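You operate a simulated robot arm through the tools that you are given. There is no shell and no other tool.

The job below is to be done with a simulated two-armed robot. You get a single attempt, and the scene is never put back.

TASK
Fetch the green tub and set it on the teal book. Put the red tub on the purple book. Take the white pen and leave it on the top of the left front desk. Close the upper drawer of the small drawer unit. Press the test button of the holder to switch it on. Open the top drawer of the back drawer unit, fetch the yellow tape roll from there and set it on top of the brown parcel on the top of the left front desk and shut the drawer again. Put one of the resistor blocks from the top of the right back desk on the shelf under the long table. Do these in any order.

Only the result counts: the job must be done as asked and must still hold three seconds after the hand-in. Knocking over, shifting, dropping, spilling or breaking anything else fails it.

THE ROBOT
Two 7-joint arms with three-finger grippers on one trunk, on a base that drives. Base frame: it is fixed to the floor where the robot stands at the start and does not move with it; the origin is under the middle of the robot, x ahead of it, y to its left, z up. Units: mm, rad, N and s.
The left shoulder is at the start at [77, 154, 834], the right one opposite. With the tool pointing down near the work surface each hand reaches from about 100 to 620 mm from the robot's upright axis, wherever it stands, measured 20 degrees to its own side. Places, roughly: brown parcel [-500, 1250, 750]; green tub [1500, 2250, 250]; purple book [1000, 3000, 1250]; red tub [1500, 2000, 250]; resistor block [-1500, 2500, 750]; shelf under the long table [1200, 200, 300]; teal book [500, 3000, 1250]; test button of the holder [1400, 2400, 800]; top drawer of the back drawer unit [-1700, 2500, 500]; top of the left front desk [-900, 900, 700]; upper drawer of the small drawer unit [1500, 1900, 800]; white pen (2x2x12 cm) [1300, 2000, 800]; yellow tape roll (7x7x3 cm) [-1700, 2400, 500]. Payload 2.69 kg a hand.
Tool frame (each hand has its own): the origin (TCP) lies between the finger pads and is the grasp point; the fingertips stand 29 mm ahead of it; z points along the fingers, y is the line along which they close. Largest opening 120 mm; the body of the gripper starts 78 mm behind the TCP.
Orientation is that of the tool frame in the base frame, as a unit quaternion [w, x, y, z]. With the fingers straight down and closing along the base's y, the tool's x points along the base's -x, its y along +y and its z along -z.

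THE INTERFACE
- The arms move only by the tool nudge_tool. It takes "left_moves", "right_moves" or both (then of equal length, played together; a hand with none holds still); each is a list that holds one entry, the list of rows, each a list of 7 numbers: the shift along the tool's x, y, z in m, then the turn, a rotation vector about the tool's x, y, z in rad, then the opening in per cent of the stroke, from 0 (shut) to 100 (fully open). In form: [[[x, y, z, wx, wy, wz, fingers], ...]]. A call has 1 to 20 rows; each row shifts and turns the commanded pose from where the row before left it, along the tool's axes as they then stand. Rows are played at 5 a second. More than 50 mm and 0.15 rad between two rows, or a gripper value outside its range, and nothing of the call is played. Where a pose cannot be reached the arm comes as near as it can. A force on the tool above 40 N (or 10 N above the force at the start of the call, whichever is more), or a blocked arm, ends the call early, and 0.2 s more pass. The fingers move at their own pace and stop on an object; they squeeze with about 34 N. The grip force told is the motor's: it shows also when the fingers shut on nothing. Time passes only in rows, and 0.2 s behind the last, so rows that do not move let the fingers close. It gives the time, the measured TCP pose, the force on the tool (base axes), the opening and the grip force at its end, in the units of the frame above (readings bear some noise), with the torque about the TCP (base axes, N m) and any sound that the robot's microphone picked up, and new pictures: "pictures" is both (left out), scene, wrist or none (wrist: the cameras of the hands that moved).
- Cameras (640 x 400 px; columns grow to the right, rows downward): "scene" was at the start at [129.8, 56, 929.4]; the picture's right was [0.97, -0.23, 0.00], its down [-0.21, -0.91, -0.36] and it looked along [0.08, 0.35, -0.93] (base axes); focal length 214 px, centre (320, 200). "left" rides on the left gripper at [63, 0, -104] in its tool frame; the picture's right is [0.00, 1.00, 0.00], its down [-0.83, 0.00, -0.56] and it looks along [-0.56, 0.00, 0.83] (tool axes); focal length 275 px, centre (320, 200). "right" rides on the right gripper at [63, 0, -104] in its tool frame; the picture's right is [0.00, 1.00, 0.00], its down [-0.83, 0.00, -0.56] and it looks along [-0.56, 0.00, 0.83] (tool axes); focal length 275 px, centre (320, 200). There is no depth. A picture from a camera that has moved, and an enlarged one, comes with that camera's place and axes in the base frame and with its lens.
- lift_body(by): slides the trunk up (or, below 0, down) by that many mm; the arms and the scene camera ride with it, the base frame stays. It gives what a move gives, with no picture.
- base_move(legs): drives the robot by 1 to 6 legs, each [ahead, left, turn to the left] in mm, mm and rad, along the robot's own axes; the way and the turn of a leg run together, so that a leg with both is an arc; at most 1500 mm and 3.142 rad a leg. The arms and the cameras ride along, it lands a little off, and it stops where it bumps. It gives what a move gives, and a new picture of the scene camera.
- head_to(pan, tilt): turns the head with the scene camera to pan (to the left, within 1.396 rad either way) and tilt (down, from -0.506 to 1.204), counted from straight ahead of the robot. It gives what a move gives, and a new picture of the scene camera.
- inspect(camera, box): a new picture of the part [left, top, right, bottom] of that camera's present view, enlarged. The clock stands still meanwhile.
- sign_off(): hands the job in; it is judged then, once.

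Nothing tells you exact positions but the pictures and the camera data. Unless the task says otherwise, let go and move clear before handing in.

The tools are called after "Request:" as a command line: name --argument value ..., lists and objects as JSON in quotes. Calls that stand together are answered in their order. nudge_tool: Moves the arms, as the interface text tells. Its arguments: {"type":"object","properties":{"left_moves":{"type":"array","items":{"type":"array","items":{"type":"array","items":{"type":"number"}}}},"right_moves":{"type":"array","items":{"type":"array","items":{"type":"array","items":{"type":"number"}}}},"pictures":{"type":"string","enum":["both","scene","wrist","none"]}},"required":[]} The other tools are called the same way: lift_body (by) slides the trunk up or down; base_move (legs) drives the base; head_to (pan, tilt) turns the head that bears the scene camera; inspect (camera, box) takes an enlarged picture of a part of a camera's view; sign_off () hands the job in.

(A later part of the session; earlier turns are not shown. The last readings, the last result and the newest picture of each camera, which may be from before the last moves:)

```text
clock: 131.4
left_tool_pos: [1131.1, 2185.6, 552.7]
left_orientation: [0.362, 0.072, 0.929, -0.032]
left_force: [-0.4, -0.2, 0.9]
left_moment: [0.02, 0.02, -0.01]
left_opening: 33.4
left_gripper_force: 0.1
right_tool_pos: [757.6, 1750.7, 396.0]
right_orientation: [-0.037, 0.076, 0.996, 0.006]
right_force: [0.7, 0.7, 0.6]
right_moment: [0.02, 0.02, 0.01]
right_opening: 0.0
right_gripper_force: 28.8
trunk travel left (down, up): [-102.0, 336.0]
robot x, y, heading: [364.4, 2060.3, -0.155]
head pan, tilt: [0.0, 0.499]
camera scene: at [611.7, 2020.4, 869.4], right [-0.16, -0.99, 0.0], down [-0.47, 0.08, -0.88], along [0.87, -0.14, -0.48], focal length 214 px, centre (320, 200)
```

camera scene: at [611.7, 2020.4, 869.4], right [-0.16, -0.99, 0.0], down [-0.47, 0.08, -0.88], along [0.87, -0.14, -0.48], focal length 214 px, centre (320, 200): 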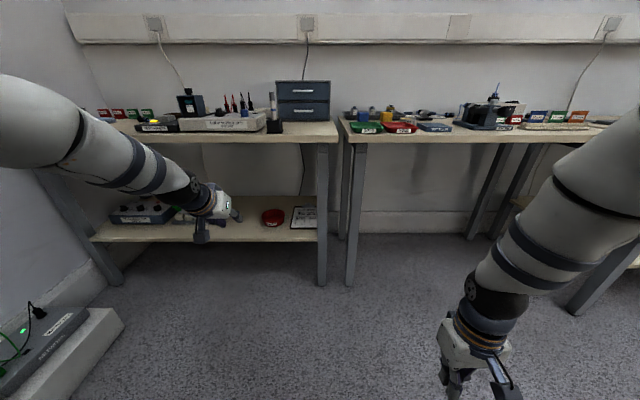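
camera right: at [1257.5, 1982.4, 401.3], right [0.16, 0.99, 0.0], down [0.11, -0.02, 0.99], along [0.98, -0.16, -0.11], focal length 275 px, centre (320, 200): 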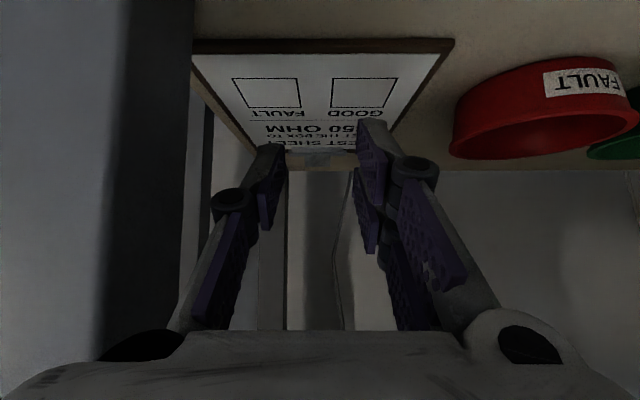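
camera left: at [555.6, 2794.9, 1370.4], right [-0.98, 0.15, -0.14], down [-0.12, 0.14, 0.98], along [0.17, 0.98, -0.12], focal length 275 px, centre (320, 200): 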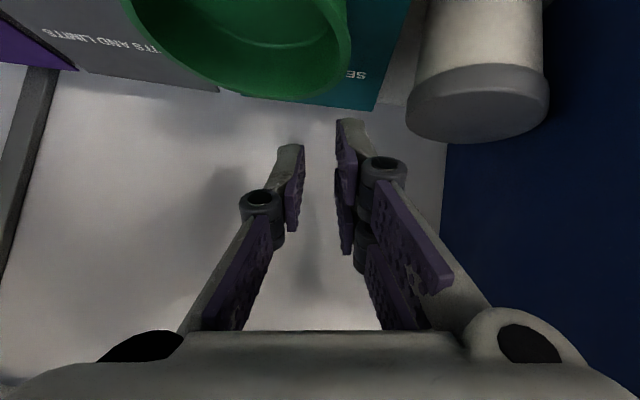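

The hand ended up slightly pitched and about 20 mm off laterally. I'll correct the pitch and lower the hand to z≈415 in front of the table.

Request:
nudge_tool --left_moves '[[[0, 0.004, 0, 0, -0.12, 0, 28], [0.0209, 0.004, 0.018, 0, 0, 0, 28], [0.0209, 0.004, 0.018, 0, 0, 0, 28], [0.0209, 0.004, 0.018, 0, 0, 0, 28], [0.0209, 0.004, 0.018, 0, 0, 0, 28], [0.0209, 0.004, 0.018, 0, 0, 0, 28]]]'

Request:
inspect --camera "scene" --box '[220, 180, 340, 255]'

```text
clock: 132.8
left_tool_pos: [1134.5, 2209.5, 412.2]
left_orientation: [0.417, 0.07, 0.905, -0.035]
left_force: [-0.3, 0.0, 0.3]
left_moment: [-0.01, 0.0, -0.01]
left_opening: 33.7
left_gripper_force: 0.1
right_tool_pos: [757.1, 1751.2, 396.0]
right_orientation: [-0.036, 0.076, 0.996, 0.006]
right_force: [0.7, -0.1, -0.1]
right_moment: [0.03, 0.01, 0.02]
right_opening: 0.0
right_gripper_force: 28.9
trunk travel left (down, up): [-102.0, 336.0]
robot x, y, heading: [370.9, 2055.8, -0.156]
head pan, tilt: [0.0, 0.499]
camera scene: at [611.7, 2020.4, 869.3], right [-0.16, -0.99, 0.0], down [-0.47, 0.08, -0.88], along [0.87, -0.14, -0.48], focal length 214 px, centre (320, 200)
camera left: at [1016.0, 2228.5, 432.5], right [0.16, 0.99, 0.0], down [0.12, -0.02, 0.99], along [0.98, -0.16, -0.12], focal length 275 px, centre (320, 200)
```

scene: 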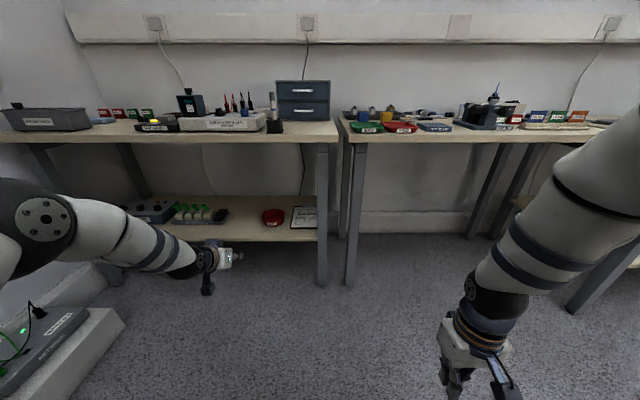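
left: 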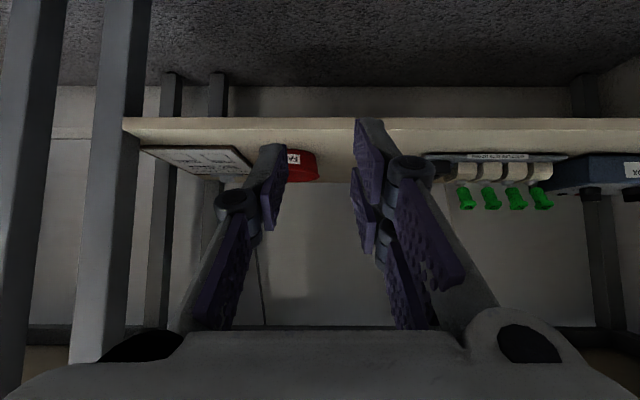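

```text
5.33 times, centred on (280, 218) of scene
camera zoom: at [611.7, 2020.4, 869.3], right [-0.16, -0.99, 0.0], down [-0.47, 0.08, -0.88], along [0.87, -0.14, -0.48], focal length 1144 px, centre (533, 107)
```

zoom: 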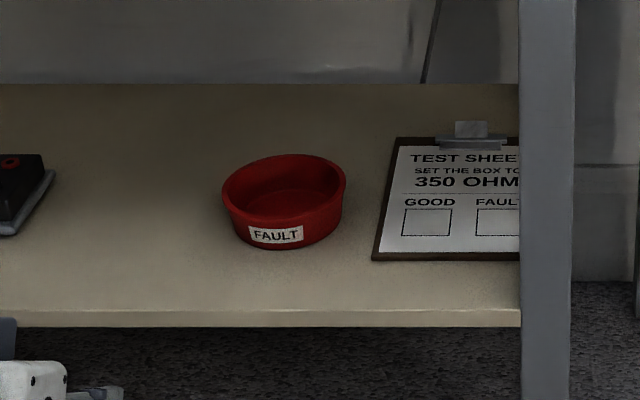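

The red tub is where expected. I'll drive straight 340 mm so the open fingers hover over its left rim.

Request:
base_move --legs '[[200, -4, 0.0], [135, 0, 0]]'

Request:
inspect --camera "left" --box '[0, 0, 640, 400]'

```text
clock: 135.3
left_tool_pos: [1460.0, 2148.8, 413.7]
left_orientation: [0.417, 0.071, 0.905, -0.037]
left_force: [0.9, 0.1, -0.4]
left_moment: [0.01, 0.0, -0.01]
left_opening: 33.3
left_gripper_force: 0.0
right_tool_pos: [1080.4, 1693.2, 395.2]
right_orientation: [-0.036, 0.078, 0.996, 0.005]
right_force: [-0.3, -0.5, -0.1]
right_moment: [-0.01, -0.05, 0.03]
right_opening: 0.0
right_gripper_force: 28.7
trunk travel left (down, up): [-102.0, 336.0]
robot x, y, heading: [694.9, 2003.5, -0.163]
head pan, tilt: [0.0, 0.499]
camera scene: at [936.2, 1962.8, 869.3], right [-0.16, -0.99, 0.0], down [-0.47, 0.08, -0.88], along [0.87, -0.14, -0.48], focal length 214 px, centre (320, 200)
```

scene: 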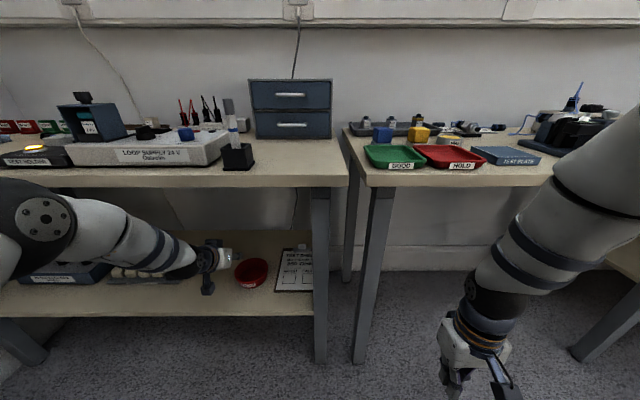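

```text
1.00 times, centred on (320, 200) of left (not enlarged: the box is as wide or as high as the picture)
camera zoom: at [1341.4, 2168.7, 432.7], right [0.16, 0.99, 0.0], down [0.12, -0.02, 0.99], along [0.98, -0.16, -0.12], focal length 275 px, centre (320, 200)
```

zoom: 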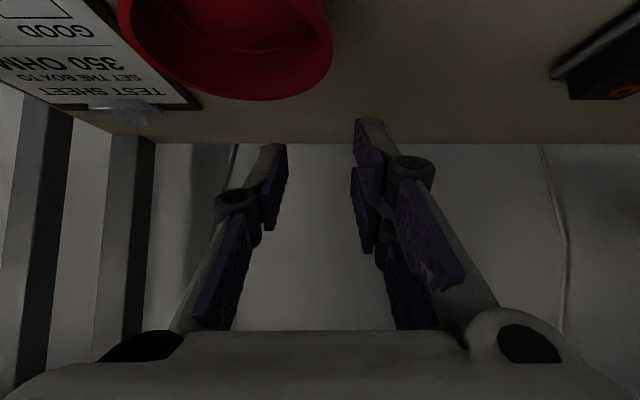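

The rim is 6 mm left and about 14 mm ahead of the TCP. I'll correct, descend to z≈341 and check.

Request:
nudge_tool --left_moves '[[[-0.0091, 0.006, 0.0106, 0, 0, 0, 28], [0.0138, 0, 0.0119, 0, 0, 0, 28], [0.0138, 0, 0.0119, 0, 0, 0, 28], [0.0138, 0, 0.0119, 0, 0, 0, 28], [0.0138, 0, 0.0119, 0, 0, 0, 28], [0, 0, 0, 0, 0, 0, 28]]]'

Request:
inspect --camera "scene" --box '[180, 220, 320, 310]'

```text
clock: 136.7
left_tool_pos: [1475.9, 2151.9, 339.3]
left_orientation: [0.417, 0.072, 0.905, -0.037]
left_force: [-0.3, -0.3, -0.2]
left_moment: [0.03, -0.04, 0.0]
left_opening: 33.6
left_gripper_force: 0.0
right_tool_pos: [1081.2, 1693.7, 395.5]
right_orientation: [-0.036, 0.078, 0.996, 0.004]
right_force: [-0.3, -0.1, 0.3]
right_moment: [-0.01, 0.0, -0.01]
right_opening: 0.0
right_gripper_force: 28.7
trunk travel left (down, up): [-102.0, 336.0]
robot x, y, heading: [692.2, 1999.6, -0.163]
head pan, tilt: [0.0, 0.499]
camera scene: at [936.2, 1962.8, 869.3], right [-0.16, -0.99, 0.0], down [-0.47, 0.08, -0.88], along [0.87, -0.14, -0.48], focal length 214 px, centre (320, 200)
camera left: at [1356.7, 2172.1, 359.4], right [0.16, 0.99, 0.0], down [0.12, -0.02, 0.99], along [0.98, -0.16, -0.12], focal length 275 px, centre (320, 200)
```

scene: 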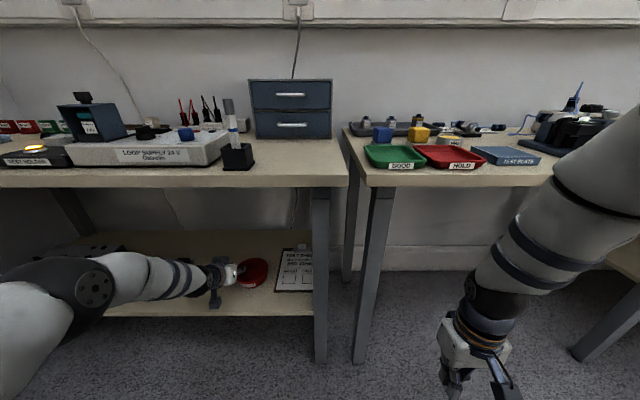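
left: 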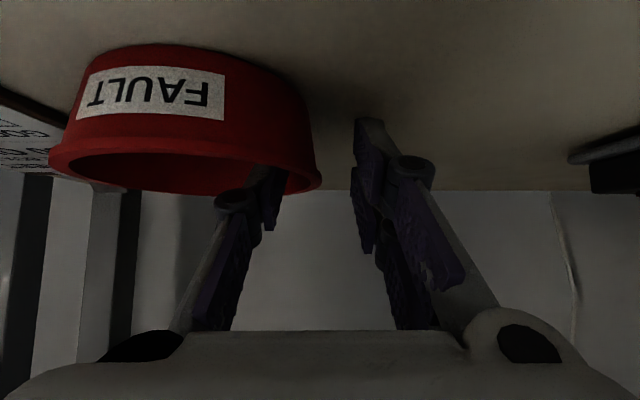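

```text
4.44 times, centred on (250, 265) of scene
camera zoom: at [936.2, 1962.8, 869.3], right [-0.16, -0.99, 0.0], down [-0.47, 0.08, -0.88], along [0.87, -0.14, -0.48], focal length 953 px, centre (631, -89)
```

zoom: 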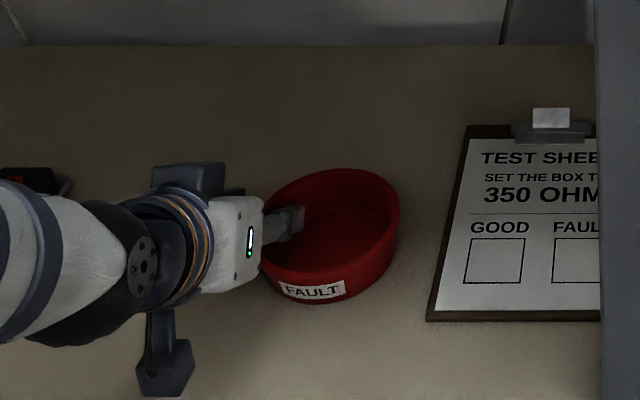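

The fingers straddle the rim cleanly with no contact. Now I'll close and lift 50 mm.

Request:
nudge_tool --left_moves '[[[0, 0, 0, 0, 0, 0, 12], [0, 0, 0, 0, 0, 0, 0], [0, 0, 0, 0, 0, 0, 0], [0, 0, 0, 0, 0, 0, 0], [-0.0076, 0, -0.0065, 0, 0, 0, 0], [-0.0152, 0, -0.013, 0, 0, 0, 0], [-0.0152, 0, -0.013, 0, 0, 0, 0], [0, 0, 0, 0, 0, 0, 0]]]'

```text
clock: 138.5
left_tool_pos: [1474.8, 2153.5, 390.6]
left_orientation: [0.416, 0.072, 0.906, -0.037]
left_force: [-0.8, -0.2, -1.5]
left_moment: [0.04, -0.02, -0.01]
left_opening: 7.5
left_gripper_force: 34.3
right_tool_pos: [1081.6, 1692.4, 396.1]
right_orientation: [-0.036, 0.079, 0.996, 0.005]
right_force: [-0.4, 0.4, 0.5]
right_moment: [0.01, -0.01, 0.0]
right_opening: 0.0
right_gripper_force: 28.7
trunk travel left (down, up): [-102.0, 336.0]
robot x, y, heading: [698.0, 2004.0, -0.163]
head pan, tilt: [0.0, 0.499]
camera scene: at [936.3, 1962.8, 869.3], right [-0.16, -0.99, 0.0], down [-0.47, 0.08, -0.88], along [0.87, -0.14, -0.48], focal length 214 px, centre (320, 200)
camera left: at [1355.9, 2172.4, 409.8], right [0.16, 0.99, 0.0], down [0.12, -0.02, 0.99], along [0.98, -0.16, -0.12], focal length 275 px, centre (320, 200)
```

scene: 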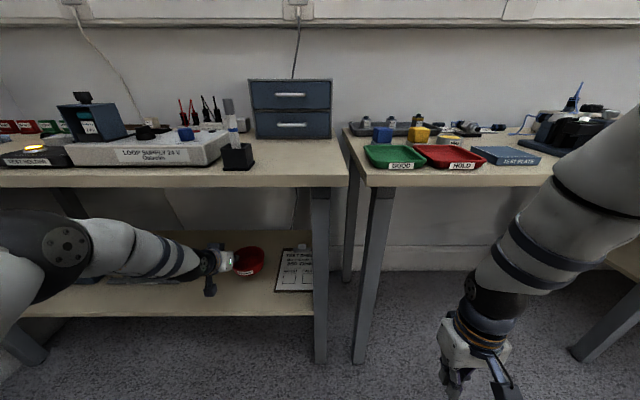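
left: 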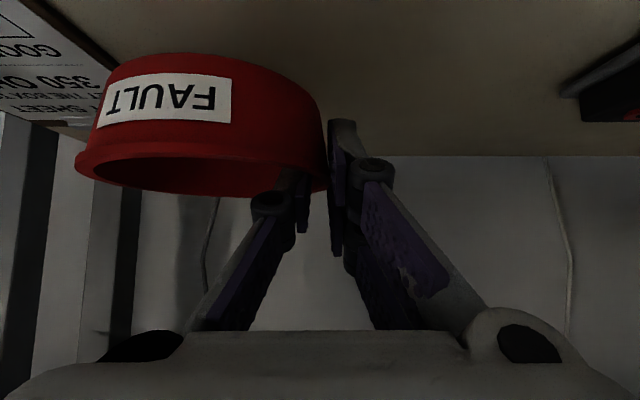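

The red tub is held. I'll back out, turn to the shelf and raise the trunk.

Request:
base_move --legs '[[-350, 0, 0], [0, 0, 1.581]]'

Request:
lift_body --by 336

Request:
head_to --pan 0 --tilt 0.2

```text
clock: 144.6
left_tool_pos: [169.5, 2828.5, 390.2]
left_orientation: [0.315, -0.603, 0.679, 0.275]
left_force: [-0.6, -0.7, -0.8]
left_moment: [-0.01, 0.05, 0.02]
left_opening: 7.5
left_gripper_force: 34.0
right_tool_pos: [645.1, 2453.1, 395.4]
right_orientation: [-0.029, -0.664, 0.747, -0.023]
right_force: [-1.0, -0.4, -0.1]
right_moment: [0.01, -0.02, -0.03]
right_opening: 0.1
right_gripper_force: 28.6
trunk travel left (down, up): [-102.0, 336.0]
robot x, y, heading: [351.6, 2060.8, 1.448]
head pan, tilt: [0.0, 0.499]
camera scene: at [382.0, 2300.9, 869.3], right [0.99, -0.12, 0.0], down [-0.06, -0.48, -0.88], along [0.11, 0.87, -0.48], focal length 214 px, centre (320, 200)
```

scene: 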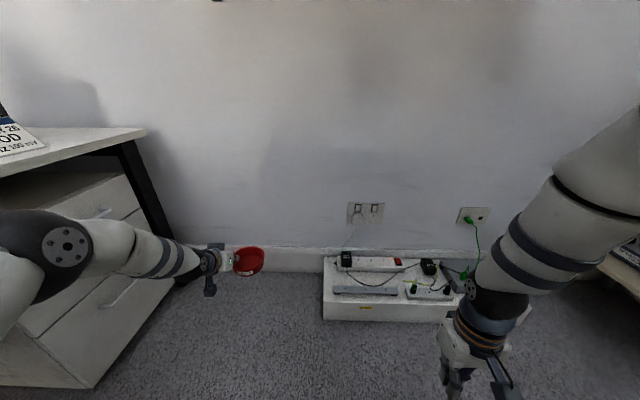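

```text
clock: 147.9
left_tool_pos: [172.0, 2850.6, 1013.4]
left_orientation: [0.437, -0.541, 0.609, 0.382]
left_force: [0.7, 0.2, -2.4]
left_moment: [-0.01, 0.05, -0.05]
left_opening: 7.7
left_gripper_force: 33.6
right_tool_pos: [645.0, 2453.9, 730.1]
right_orientation: [-0.03, -0.664, 0.747, -0.023]
right_force: [-0.2, -0.5, -1.0]
right_moment: [0.01, -0.01, 0.0]
right_opening: 0.0
right_gripper_force: 28.1
trunk travel left (down, up): [-438.0, 0.0]
robot x, y, heading: [352.2, 2054.8, 1.45]
head pan, tilt: [0.0, 0.499]
```

```text
clock: 148.7
left_tool_pos: [172.0, 2848.6, 1014.1]
left_orientation: [0.438, -0.54, 0.608, 0.383]
left_force: [0.5, -0.2, -1.6]
left_moment: [-0.03, 0.1, -0.01]
left_opening: 7.6
left_gripper_force: 33.9
right_tool_pos: [645.4, 2453.9, 731.7]
right_orientation: [-0.03, -0.664, 0.747, -0.023]
right_force: [1.0, -0.4, 0.6]
right_moment: [-0.02, -0.04, -0.01]
right_opening: 0.2
right_gripper_force: 28.1
trunk travel left (down, up): [-438.0, 0.0]
robot x, y, heading: [354.4, 2058.6, 1.446]
head pan, tilt: [0.0, 0.201]
camera scene: at [363.6, 2151.1, 1262.9], right [0.99, -0.12, 0.0], down [-0.02, -0.2, -0.98], along [0.12, 0.97, -0.2], focal length 214 px, centre (320, 200)
```

scene: 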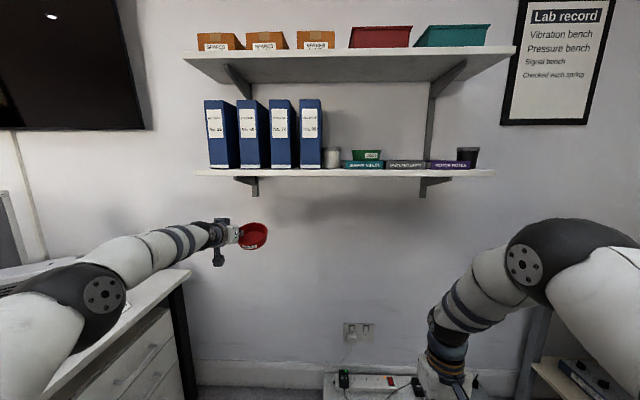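

The red tub is still gripped but pitched up. I'll back off, square up to the shelf, then raise and draw in the hand while levelling it.

Request:
base_move --legs '[[-200, 0, 0], [0, -150, -0.029]]'

Request:
nudge_tool --left_moves '[[[-0.0218, 0, -0.035, 0, 0.038, 0, 0], [-0.0204, 0, -0.0358, 0, 0.038, 0, 0], [-0.019, 0, -0.0366, 0, 0.038, 0, 0], [-0.0175, 0, -0.0374, 0, 0.038, 0, 0], [-0.016, 0, -0.038, 0, 0.038, 0, 0], [-0.0148, 0, -0.0385, 0, 0.038, 0, 0], [-0.0133, 0, -0.039, 0, 0.038, 0, 0], [-0.0117, 0, -0.0395, 0, 0.038, 0, 0], [-0.0101, 0, -0.04, 0, 0.038, 0, 0], [-0.0089, 0, -0.0403, 0, 0.038, 0, 0]]]'

Request:
inspect --camera "scene" --box '[140, 80, 340, 205]'

```text
clock: 151.7
left_tool_pos: [319.4, 2638.5, 1013.8]
left_orientation: [0.443, -0.531, 0.617, 0.376]
left_force: [0.6, 0.2, -1.4]
left_moment: [-0.06, 0.09, 0.0]
left_opening: 7.5
left_gripper_force: 34.1
right_tool_pos: [780.2, 2229.0, 731.0]
right_orientation: [-0.031, -0.654, 0.755, -0.021]
right_force: [0.4, 0.0, -0.2]
right_moment: [0.01, 0.02, 0.02]
right_opening: 0.0
right_gripper_force: 28.3
trunk travel left (down, up): [-438.0, 0.0]
robot x, y, heading: [478.9, 1842.9, 1.418]
head pan, tilt: [0.0, 0.201]
camera scene: at [491.2, 1935.0, 1262.9], right [0.99, -0.15, 0.0], down [-0.03, -0.2, -0.98], along [0.15, 0.97, -0.2], focal length 214 px, centre (320, 200)
```

scene: 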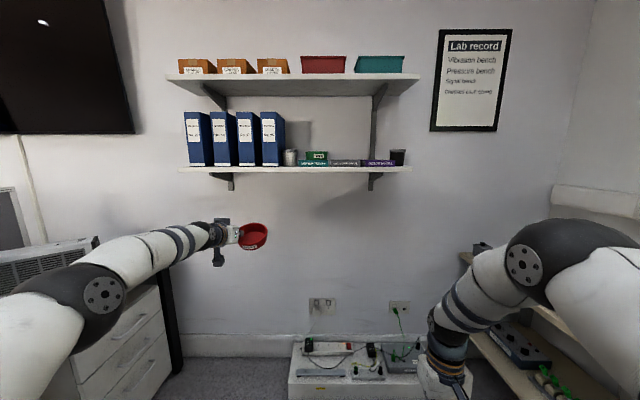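

```text
clock: 153.9
left_tool_pos: [277.5, 2380.7, 1332.4]
left_orientation: [0.319, -0.593, 0.688, 0.27]
left_force: [-0.2, 0.5, -1.3]
left_moment: [0.01, 0.08, 0.01]
left_opening: 7.5
left_gripper_force: 33.8
right_tool_pos: [782.2, 2229.1, 731.7]
right_orientation: [-0.029, -0.654, 0.756, -0.021]
right_force: [0.2, -0.5, -0.7]
right_moment: [0.0, 0.04, 0.01]
right_opening: 0.0
right_gripper_force: 28.4
trunk travel left (down, up): [-438.0, 0.0]
robot x, y, heading: [477.4, 1841.0, 1.423]
head pan, tilt: [0.0, 0.201]
camera scene: at [491.3, 1934.1, 1263.1], right [0.99, -0.15, 0.0], down [-0.03, -0.2, -0.98], along [0.15, 0.97, -0.2], focal length 214 px, centre (320, 200)
camera left: at [258.3, 2261.1, 1352.8], right [-0.99, 0.15, 0.0], down [0.01, 0.12, 0.99], along [0.15, 0.98, -0.12], focal length 275 px, centre (320, 200)
```

scene: 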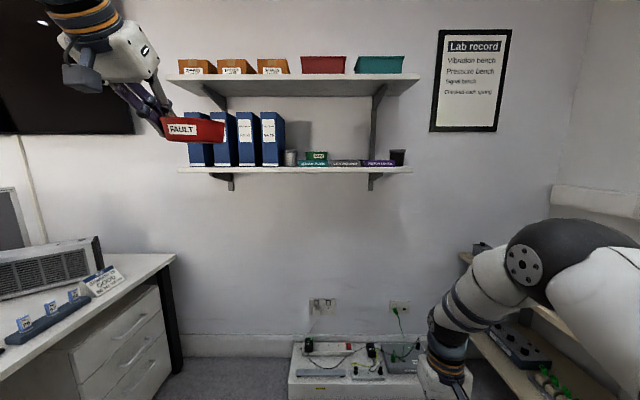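
left: 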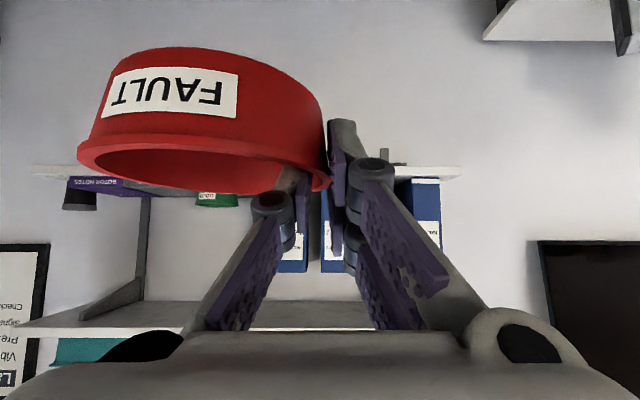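

```text
3.20 times, centred on (240, 142) of scene
camera zoom: at [491.3, 1934.1, 1263.1], right [0.99, -0.15, 0.0], down [-0.03, -0.2, -0.98], along [0.15, 0.97, -0.2], focal length 686 px, centre (576, 384)
```

zoom: 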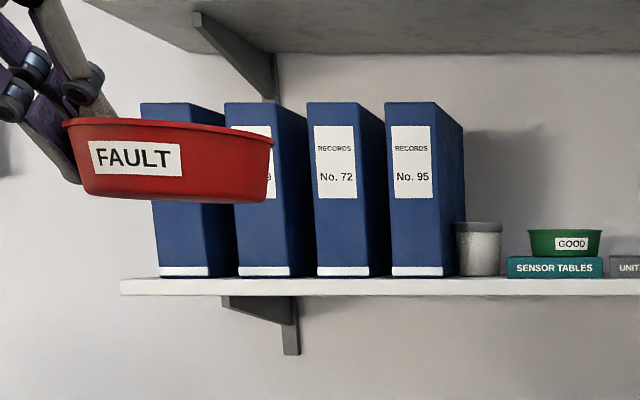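

The red tub is nearly level. I'll trim the tilt slightly and bring the left hand 100 mm inward so the base stays clear of the table, then approach the purple book.

Request:
nudge_tool --left_moves '[[[0, -0.034, 0, 0.0196, 0, -0.0227, 0], [0, -0.033, 0, 0, 0, 0, 0], [0, -0.033, 0, 0, 0, 0, 0], [0, 0, 0, 0, 0, 0, 0]]]' --pictures "none"

Request:
base_move --legs '[[0, -380, 0], [380, 0, 0]]'

Request:
inspect --camera "scene" --box '[140, 80, 420, 255]'

```text
clock: 154.9
left_tool_pos: [376.1, 2368.6, 1336.1]
left_orientation: [0.328, -0.598, 0.684, 0.259]
left_force: [0.1, -0.3, -1.5]
left_moment: [-0.01, 0.03, 0.01]
left_opening: 7.7
left_gripper_force: 34.5
right_tool_pos: [781.1, 2229.9, 731.7]
right_orientation: [-0.029, -0.653, 0.756, -0.022]
right_force: [0.0, 0.3, 0.2]
right_moment: [0.0, -0.01, -0.02]
right_opening: 0.2
right_gripper_force: 28.4
trunk travel left (down, up): [-438.0, 0.0]
robot x, y, heading: [478.4, 1838.4, 1.423]
head pan, tilt: [0.0, 0.201]
```

```text
clock: 160.4
left_tool_pos: [803.2, 2690.9, 1334.9]
left_orientation: [0.327, -0.599, 0.683, 0.261]
left_force: [0.9, 0.1, -1.4]
left_moment: [0.0, 0.03, 0.01]
left_opening: 7.2
left_gripper_force: 33.4
right_tool_pos: [1209.1, 2555.7, 732.6]
right_orientation: [-0.03, -0.655, 0.755, -0.022]
right_force: [-0.6, 0.5, -0.3]
right_moment: [-0.01, -0.01, -0.04]
right_opening: 0.0
right_gripper_force: 28.7
trunk travel left (down, up): [-438.0, 0.0]
robot x, y, heading: [908.3, 2163.9, 1.426]
head pan, tilt: [0.0, 0.201]
camera scene: at [920.0, 2259.1, 1262.9], right [0.99, -0.15, 0.0], down [-0.03, -0.2, -0.98], along [0.14, 0.97, -0.2], focal length 214 px, centre (320, 200)
```

scene: 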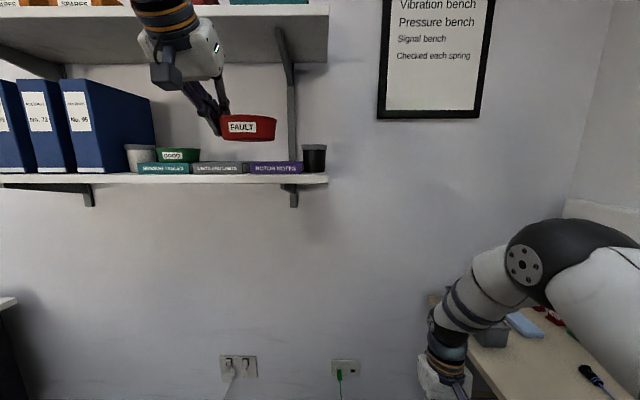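

```text
2.29 times, centred on (280, 168) of scene
camera zoom: at [920.0, 2259.1, 1262.9], right [0.99, -0.15, 0.0], down [-0.03, -0.2, -0.98], along [0.14, 0.97, -0.2], focal length 490 px, centre (411, 274)
```

zoom: 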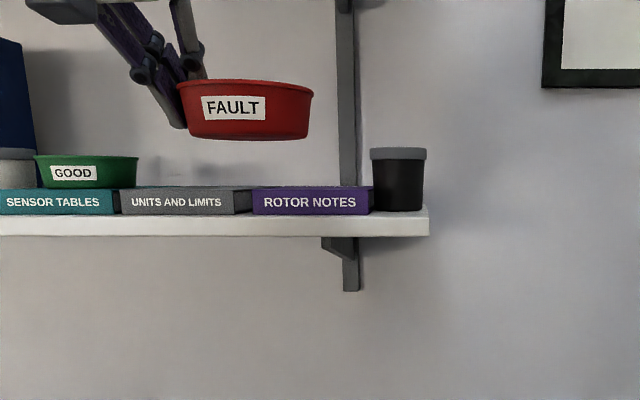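

The tub is in front of the purple book and needs to go about 19 mm right and 180 mm forward. I'll drive most of that and check.

Request:
base_move --legs '[[0, -19, -0.006], [145, 0, 0]]'

Request:
inspect --camera "scene" --box '[140, 80, 380, 230]'

Request:
inspect --camera "left" --box '[0, 0, 640, 400]'

```text
clock: 162.2
left_tool_pos: [847.9, 2830.9, 1334.1]
left_orientation: [0.328, -0.596, 0.685, 0.259]
left_force: [0.7, 0.2, -1.2]
left_moment: [0.01, 0.04, -0.01]
left_opening: 7.4
left_gripper_force: 33.8
right_tool_pos: [1253.9, 2691.1, 731.5]
right_orientation: [-0.029, -0.652, 0.757, -0.022]
right_force: [-0.5, -0.6, -0.4]
right_moment: [0.0, 0.02, 0.02]
right_opening: 0.0
right_gripper_force: 28.4
trunk travel left (down, up): [-438.0, 0.0]
robot x, y, heading: [947.8, 2304.3, 1.416]
head pan, tilt: [0.0, 0.201]
camera scene: at [961.5, 2398.7, 1262.9], right [0.99, -0.15, 0.0], down [-0.03, -0.2, -0.98], along [0.15, 0.97, -0.2], focal length 214 px, centre (320, 200)
```

scene: 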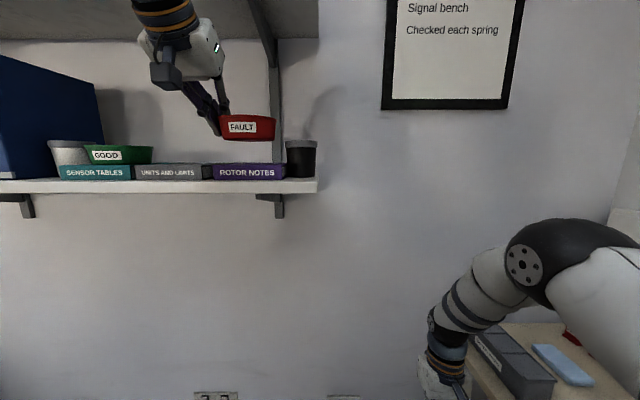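

```text
2.67 times, centred on (260, 155) of scene
camera zoom: at [961.5, 2398.7, 1262.9], right [0.99, -0.15, 0.0], down [-0.03, -0.2, -0.98], along [0.15, 0.97, -0.2], focal length 572 px, centre (480, 320)
```

zoom: 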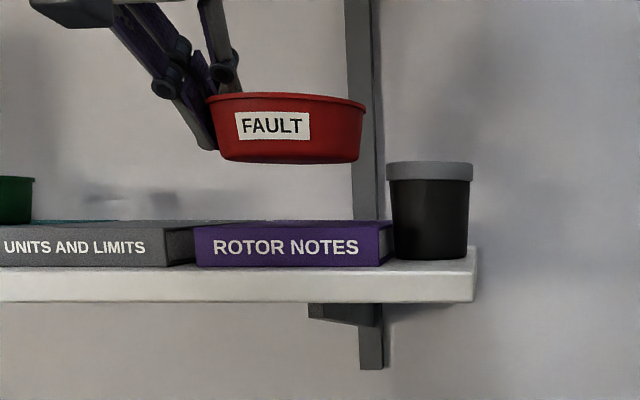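

```text
1.00 times, centred on (320, 200) of left (not enlarged: the box is as wide or as high as the picture)
camera zoom: at [827.4, 2712.3, 1354.7], right [-0.99, 0.16, -0.03], down [-0.01, 0.12, 0.99], along [0.16, 0.98, -0.12], focal length 275 px, centre (320, 200)
```

zoom: 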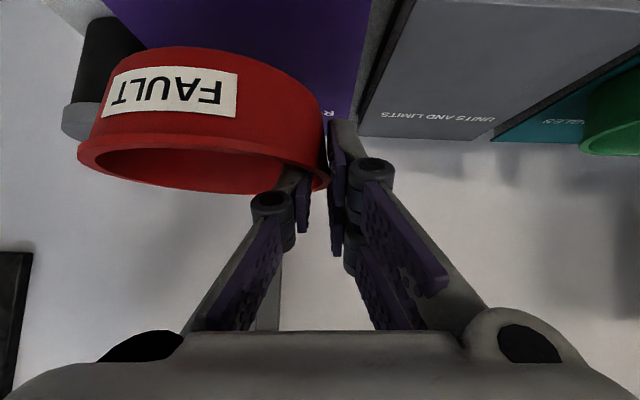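

The tub is aligned over the book front. I'll move it forward 36 mm and left 6 mm (away from the black cup), then lower 28 mm.

Request:
nudge_tool --left_moves '[[[-0.0235, 0.006, 0.0273, 0, 0, 0, 0], [0.0106, 0.0004, 0.0091, 0, 0, 0, 0], [0.0106, 0.0004, 0.0091, 0, 0, 0, 0], [0, 0, 0, 0, 0, 0, 0]]]'

Request:
inspect --camera "scene" --box '[180, 100, 340, 200]'

```text
clock: 163.2
left_tool_pos: [846.9, 2865.7, 1307.6]
left_orientation: [0.328, -0.596, 0.686, 0.259]
left_force: [-0.1, 0.1, -2.2]
left_moment: [-0.01, 0.03, 0.0]
left_opening: 7.2
left_gripper_force: 33.9
right_tool_pos: [1252.9, 2692.3, 731.0]
right_orientation: [-0.03, -0.653, 0.757, -0.022]
right_force: [-1.1, -0.4, 0.2]
right_moment: [-0.01, 0.04, 0.0]
right_opening: 0.0
right_gripper_force: 28.2
trunk travel left (down, up): [-438.0, 0.0]
robot x, y, heading: [948.8, 2304.8, 1.418]
head pan, tilt: [0.0, 0.201]
camera scene: at [961.3, 2397.9, 1263.0], right [0.99, -0.15, 0.0], down [-0.03, -0.2, -0.98], along [0.15, 0.97, -0.2], focal length 214 px, centre (320, 200)
camera left: at [826.8, 2746.9, 1327.1], right [-0.99, 0.16, -0.03], down [-0.01, 0.12, 0.99], along [0.16, 0.98, -0.12], focal length 275 px, centre (320, 200)
```

scene: 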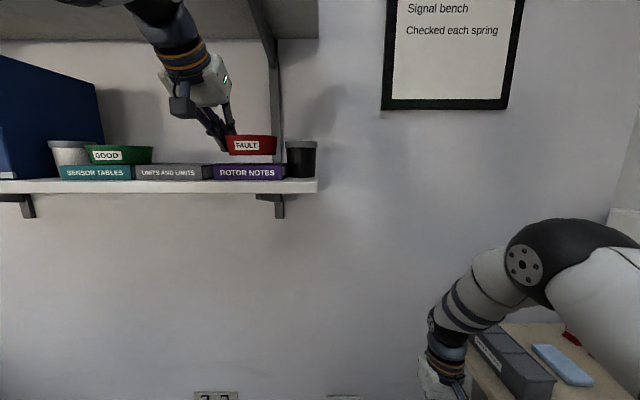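
left: 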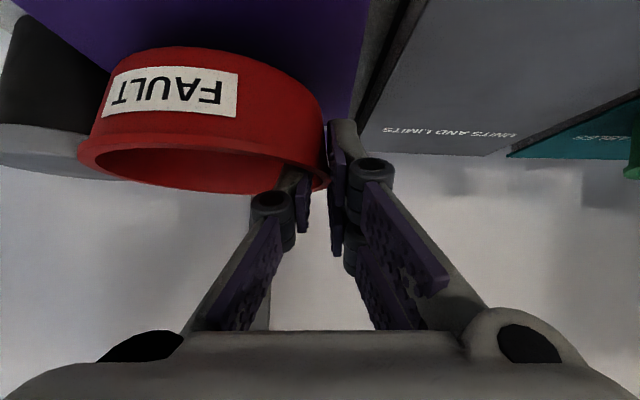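

```text
4.00 times, centred on (260, 150) of scene
camera zoom: at [961.3, 2397.9, 1263.0], right [0.99, -0.15, 0.0], down [-0.03, -0.2, -0.98], along [0.15, 0.97, -0.2], focal length 858 px, centre (560, 400)
```

zoom: 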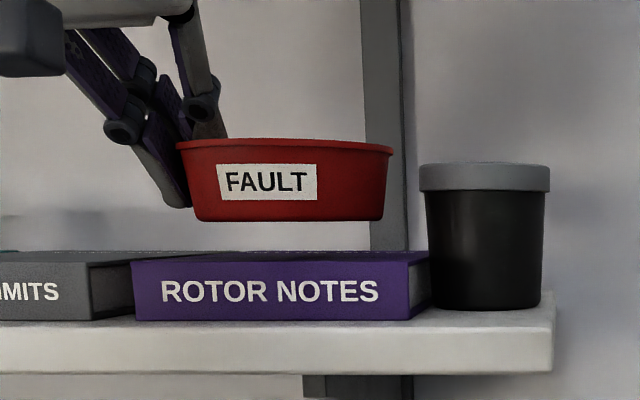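

The tub is clear of the cup and about 17 mm above the purple book. I'll lower it in small steps.

Request:
nudge_tool --left_moves '[[[0.0083, 0.0003, 0.0072, 0, 0, 0, 0], [0.003, 0, 0.0026, 0, 0, 0, 0], [0.0015, 0, 0.0013, 0, 0, 0, 0], [0.0015, 0, 0.0013, 0, 0, 0, 0], [0, 0, 0, 0, 0, 0, 0]]]' --pictures "none"

Request:
inspect --camera "scene" --box '[180, 100, 340, 200]'

```text
clock: 164.4
left_tool_pos: [847.0, 2864.7, 1288.1]
left_orientation: [0.329, -0.596, 0.685, 0.259]
left_force: [-0.2, 1.9, 3.2]
left_moment: [-0.11, 0.0, 0.0]
left_opening: 7.5
left_gripper_force: 34.3
right_tool_pos: [1253.1, 2692.9, 730.5]
right_orientation: [-0.029, -0.653, 0.757, -0.022]
right_force: [-0.7, -1.6, -0.3]
right_moment: [0.02, -0.03, 0.02]
right_opening: 0.0
right_gripper_force: 28.6
trunk travel left (down, up): [-438.0, 0.0]
robot x, y, heading: [950.6, 2299.6, 1.418]
head pan, tilt: [0.0, 0.201]
```

```text
4.00 times, centred on (260, 150) of scene
camera zoom: at [961.4, 2397.8, 1263.0], right [0.99, -0.15, 0.0], down [-0.03, -0.2, -0.98], along [0.15, 0.97, -0.2], focal length 858 px, centre (560, 400)
```

zoom: 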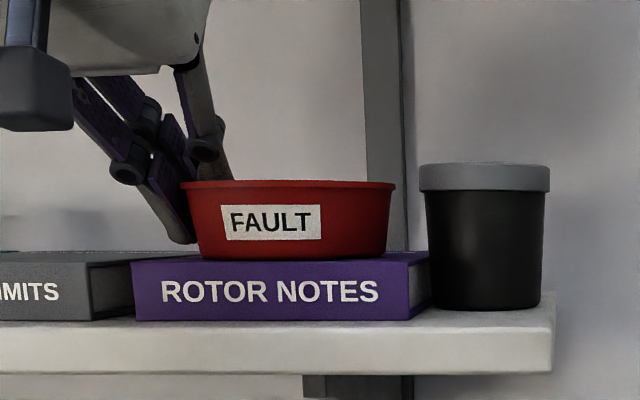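

It's touching the book. Now I'll open slightly and lift the hand out.

Request:
nudge_tool --left_moves '[[[0, 0, 0, 0, 0, 0, 4], [0, 0, 0, 0, 0, 0, 8], [0, 0, 0, 0, 0, 0, 13], [0, 0, 0, 0, 0, 0, 13], [-0.0113, -0.0004, -0.0097, 0, 0, 0, 13], [-0.0113, -0.0004, -0.0097, 0, 0, 0, 13], [-0.0113, -0.0004, -0.0097, 0, 0, 0, 13], [-0.015, -0.0006, -0.013, 0, 0, 0, 13]]]'

Request:
inspect --camera "scene" --box '[40, 80, 340, 230]'

```text
clock: 166.2
left_tool_pos: [848.0, 2866.5, 1349.8]
left_orientation: [0.327, -0.596, 0.686, 0.257]
left_force: [0.3, 0.0, 0.1]
left_moment: [-0.05, -0.03, 0.03]
left_opening: 15.4
left_gripper_force: 0.0
right_tool_pos: [1252.8, 2691.5, 731.1]
right_orientation: [-0.029, -0.653, 0.757, -0.022]
right_force: [-1.0, 0.2, -0.5]
right_moment: [-0.01, -0.01, 0.01]
right_opening: 0.0
right_gripper_force: 28.2
trunk travel left (down, up): [-438.0, 0.0]
robot x, y, heading: [946.3, 2303.0, 1.417]
head pan, tilt: [0.0, 0.201]
camera scene: at [961.8, 2398.9, 1262.8], right [0.99, -0.15, 0.0], down [-0.03, -0.2, -0.98], along [0.15, 0.97, -0.2], focal length 214 px, centre (320, 200)
camera left: at [828.2, 2748.3, 1370.7], right [-0.99, 0.16, -0.03], down [-0.01, 0.13, 0.99], along [0.16, 0.98, -0.12], focal length 275 px, centre (320, 200)
```

scene: 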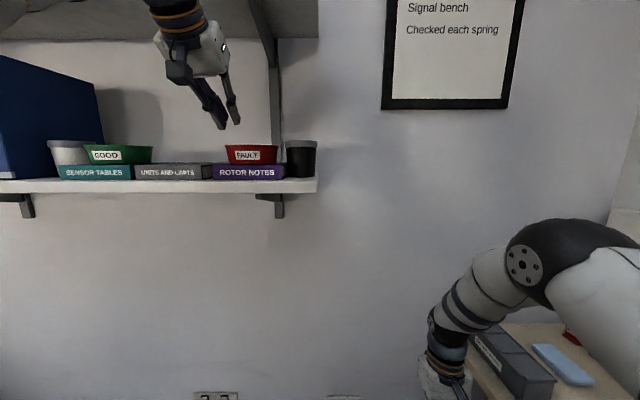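
left: 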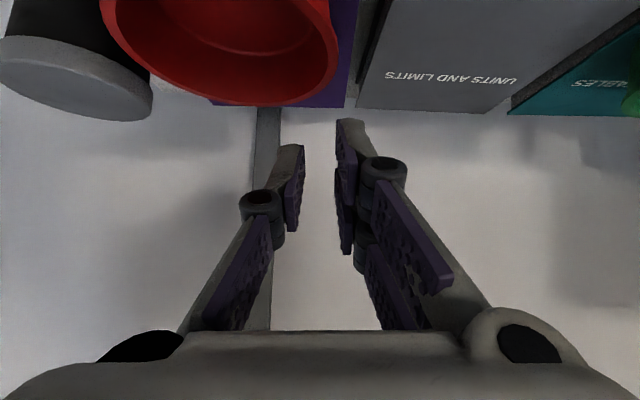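

```text
2.13 times, centred on (190, 155) of scene
camera zoom: at [961.8, 2398.9, 1262.8], right [0.99, -0.15, 0.0], down [-0.03, -0.2, -0.98], along [0.15, 0.97, -0.2], focal length 458 px, centre (597, 296)
```

zoom: 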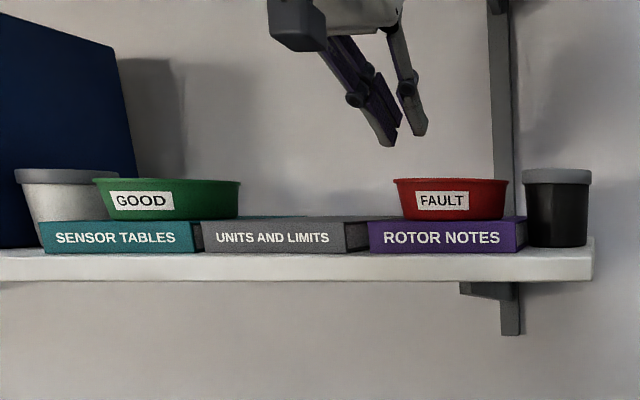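

Both tubs sit properly on their books. Now the pen: I'll back away, turn toward the table and look at it.

Request:
base_move --legs '[[-350, 0, 0], [0, 330, 0], [0, 0, -1.571]]'

Request:
lift_body --by -130

Request:
head_to --pan 0 --tilt 0.5

Request:
inspect --camera "scene" --box '[200, 120, 360, 220]'

```text
clock: 175.0
left_tool_pos: [1129.6, 2107.4, 1350.7]
left_orientation: [0.415, 0.064, 0.906, -0.049]
left_force: [-0.7, -0.3, -0.2]
left_moment: [0.02, 0.06, 0.01]
left_opening: 15.7
left_gripper_force: 0.1
right_tool_pos: [954.3, 1703.7, 732.8]
right_orientation: [-0.037, 0.076, 0.996, 0.006]
right_force: [-1.0, 1.2, 0.6]
right_moment: [-0.03, -0.01, -0.02]
right_opening: 0.0
right_gripper_force: 29.0
trunk travel left (down, up): [-438.0, 0.0]
robot x, y, heading: [564.2, 2008.8, -0.162]
head pan, tilt: [0.0, 0.201]
camera scene: at [659.1, 1996.4, 1263.0], right [-0.16, -0.99, 0.0], down [-0.2, 0.03, -0.98], along [0.97, -0.15, -0.2], focal length 214 px, centre (320, 200)
```

scene: 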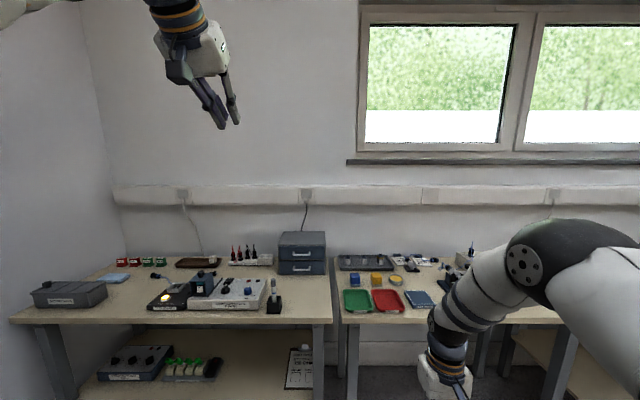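

```text
clock: 176.6
left_tool_pos: [1227.8, 2091.5, 1044.5]
left_orientation: [0.275, 0.066, 0.958, -0.038]
left_force: [0.2, 0.6, -0.7]
left_moment: [0.0, -0.01, 0.0]
left_opening: 15.6
left_gripper_force: 0.0
right_tool_pos: [954.6, 1704.4, 602.4]
right_orientation: [-0.035, 0.075, 0.997, 0.005]
right_force: [0.0, -0.3, 0.2]
right_moment: [0.01, 0.0, 0.02]
right_opening: 0.0
right_gripper_force: 29.0
trunk travel left (down, up): [-308.0, 130.0]
robot x, y, heading: [565.2, 2012.0, -0.158]
head pan, tilt: [0.0, 0.201]
```

```text
clock: 177.4
left_tool_pos: [1229.0, 2092.8, 1043.7]
left_orientation: [0.275, 0.066, 0.958, -0.038]
left_force: [0.1, 0.6, -1.2]
left_moment: [0.02, 0.0, 0.04]
left_opening: 15.6
left_gripper_force: 0.0
right_tool_pos: [954.6, 1702.5, 601.0]
right_orientation: [-0.037, 0.075, 0.996, 0.005]
right_force: [0.2, -0.2, -0.1]
right_moment: [0.02, -0.02, 0.01]
right_opening: 0.0
right_gripper_force: 28.5
trunk travel left (down, up): [-308.0, 130.0]
robot x, y, heading: [568.6, 2010.2, -0.163]
head pan, tilt: [0.0, 0.499]
camera scene: at [745.8, 1982.7, 1088.8], right [-0.16, -0.99, 0.0], down [-0.47, 0.07, -0.88], along [0.87, -0.14, -0.48], focal length 214 px, centre (320, 200)
```

scene: 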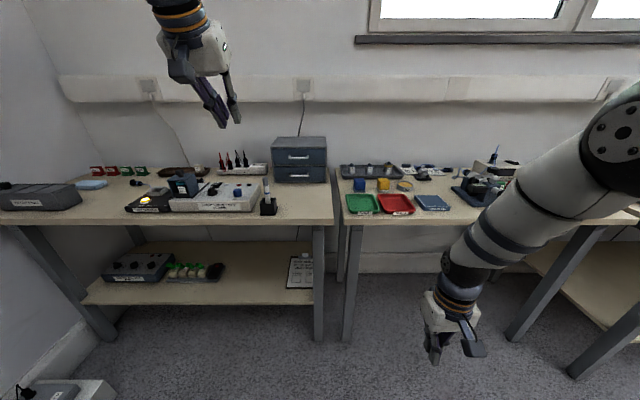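

```text
4.00 times, centred on (280, 170) of scene
camera zoom: at [745.8, 1982.7, 1088.8], right [-0.16, -0.99, 0.0], down [-0.47, 0.07, -0.88], along [0.87, -0.14, -0.48], focal length 858 px, centre (480, 320)
```

zoom: 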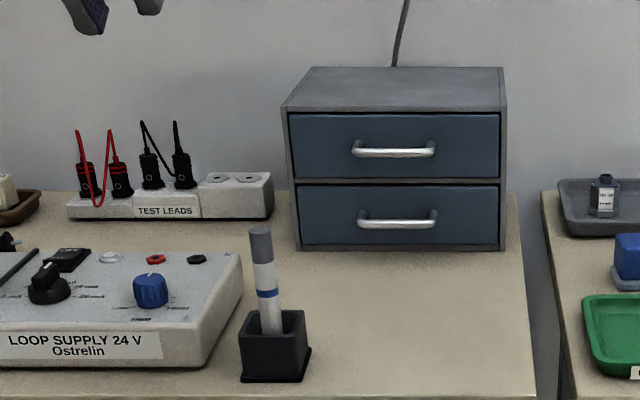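

The pen top is at about (1356, 2050, 843), nearly vertical in its cube. I'll pitch the left tool to near-horizontal, open it and lower it in front of the table to grip the pen crosswise.

Request:
nudge_tool --left_moves '[[[0, -0.005, 0, 0, -0.1286, 0, 45], [0, -0.005, 0, 0, -0.1286, 0, 45], [0, -0.005, 0, 0, -0.1286, 0, 45], [0, -0.005, 0, 0, -0.1286, 0, 45], [0, -0.003, 0, 0, -0.1286, 0, 45], [0.0373, 0, 0.0145, 0, 0, 0, 45], [0.0373, 0, 0.0145, 0, 0, 0, 45], [0.0373, 0, 0.0145, 0, 0, 0, 45], [0.0373, 0, 0.0145, 0, 0, 0, 45]]]'

```text
clock: 179.4
left_tool_pos: [1166.3, 2104.9, 948.9]
left_orientation: [0.231, 0.053, 0.971, -0.036]
left_force: [-0.3, -0.1, -0.5]
left_moment: [0.01, 0.0, 0.0]
left_opening: 54.3
left_gripper_force: 0.0
left hand out of reach, approached as far as the arm can: row 1, 2, 3, 4, 5, 6, 7
right_tool_pos: [954.7, 1703.7, 602.1]
right_orientation: [-0.036, 0.076, 0.996, 0.004]
right_force: [-0.3, 0.3, 0.3]
right_moment: [0.02, -0.02, -0.03]
right_opening: 0.0
right_gripper_force: 28.2
trunk travel left (down, up): [-308.0, 130.0]
robot x, y, heading: [568.7, 2009.4, -0.154]
head pan, tilt: [0.0, 0.499]
camera scene: at [745.7, 1982.7, 1088.8], right [-0.16, -0.99, 0.0], down [-0.47, 0.07, -0.88], along [0.87, -0.14, -0.48], focal length 214 px, centre (320, 200)
camera left: at [1063.5, 2119.2, 1011.3], right [0.12, 0.99, -0.04], down [0.49, -0.02, 0.87], along [0.86, -0.13, -0.49], focal length 275 px, centre (320, 200)
```

scene: 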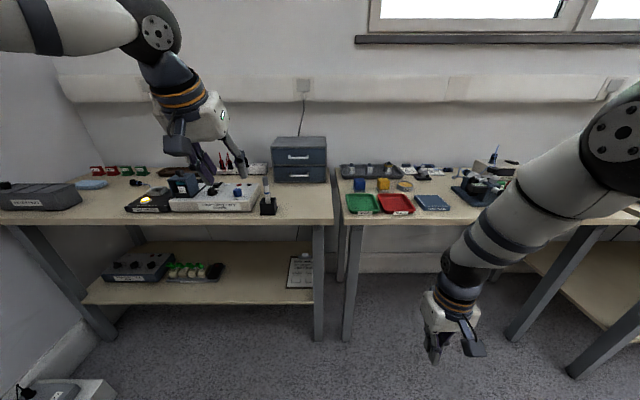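
left: 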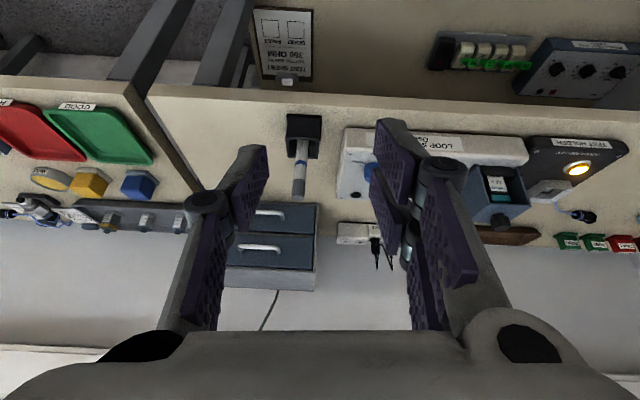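

The elbow-up posture limits the pitch. I'll extend the arm forward while pitching, which worked before, staying high above the table.

Request:
nudge_tool --left_moves '[[[-0.0223, -0.004, 0.0112, 0, -0.12, 0, 45], [-0.0208, -0.004, 0.0138, 0, -0.12, 0, 45], [-0.019, -0.004, 0.0162, 0, -0.12, 0, 45], [-0.017, -0.004, 0.0183, 0, -0.12, 0, 45], [-0.0147, -0.004, 0.0203, 0, -0.12, 0, 45], [-0.0121, -0.004, 0.0219, 0, -0.12, 0, 45]]]'

```text
clock: 180.8
left_tool_pos: [1314.3, 2063.2, 949.6]
left_orientation: [0.557, 0.039, 0.828, -0.052]
left_force: [0.1, 0.5, 0.2]
left_moment: [-0.02, 0.02, 0.01]
left_opening: 53.7
left_gripper_force: 0.1
right_tool_pos: [953.9, 1704.1, 601.4]
right_orientation: [-0.036, 0.076, 0.996, 0.005]
right_force: [0.5, 0.6, 0.2]
right_moment: [-0.01, -0.01, -0.01]
right_opening: 0.0
right_gripper_force: 28.8
trunk travel left (down, up): [-308.0, 130.0]
robot x, y, heading: [565.0, 2011.6, -0.156]
head pan, tilt: [0.0, 0.499]
camera scene: at [746.4, 1983.1, 1088.6], right [-0.16, -0.99, 0.0], down [-0.47, 0.07, -0.88], along [0.87, -0.14, -0.48], focal length 214 px, centre (320, 200)
camera left: at [1194.4, 2077.6, 929.4], right [0.12, 0.99, -0.04], down [-0.2, 0.06, 0.98], along [0.97, -0.11, 0.2], focal length 275 px, centre (320, 200)
```

scene: 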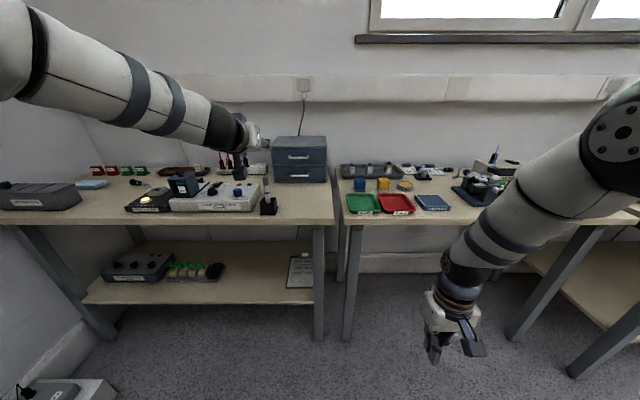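
left: 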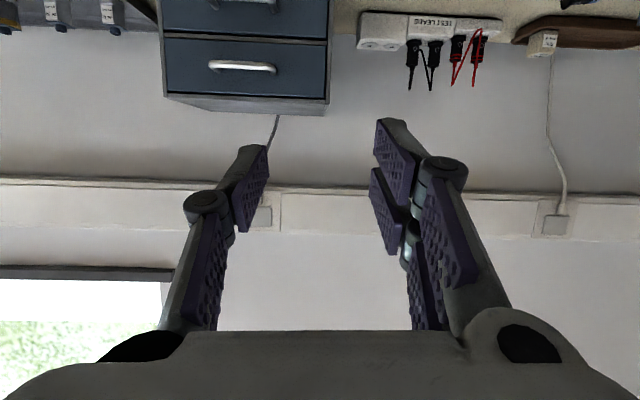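

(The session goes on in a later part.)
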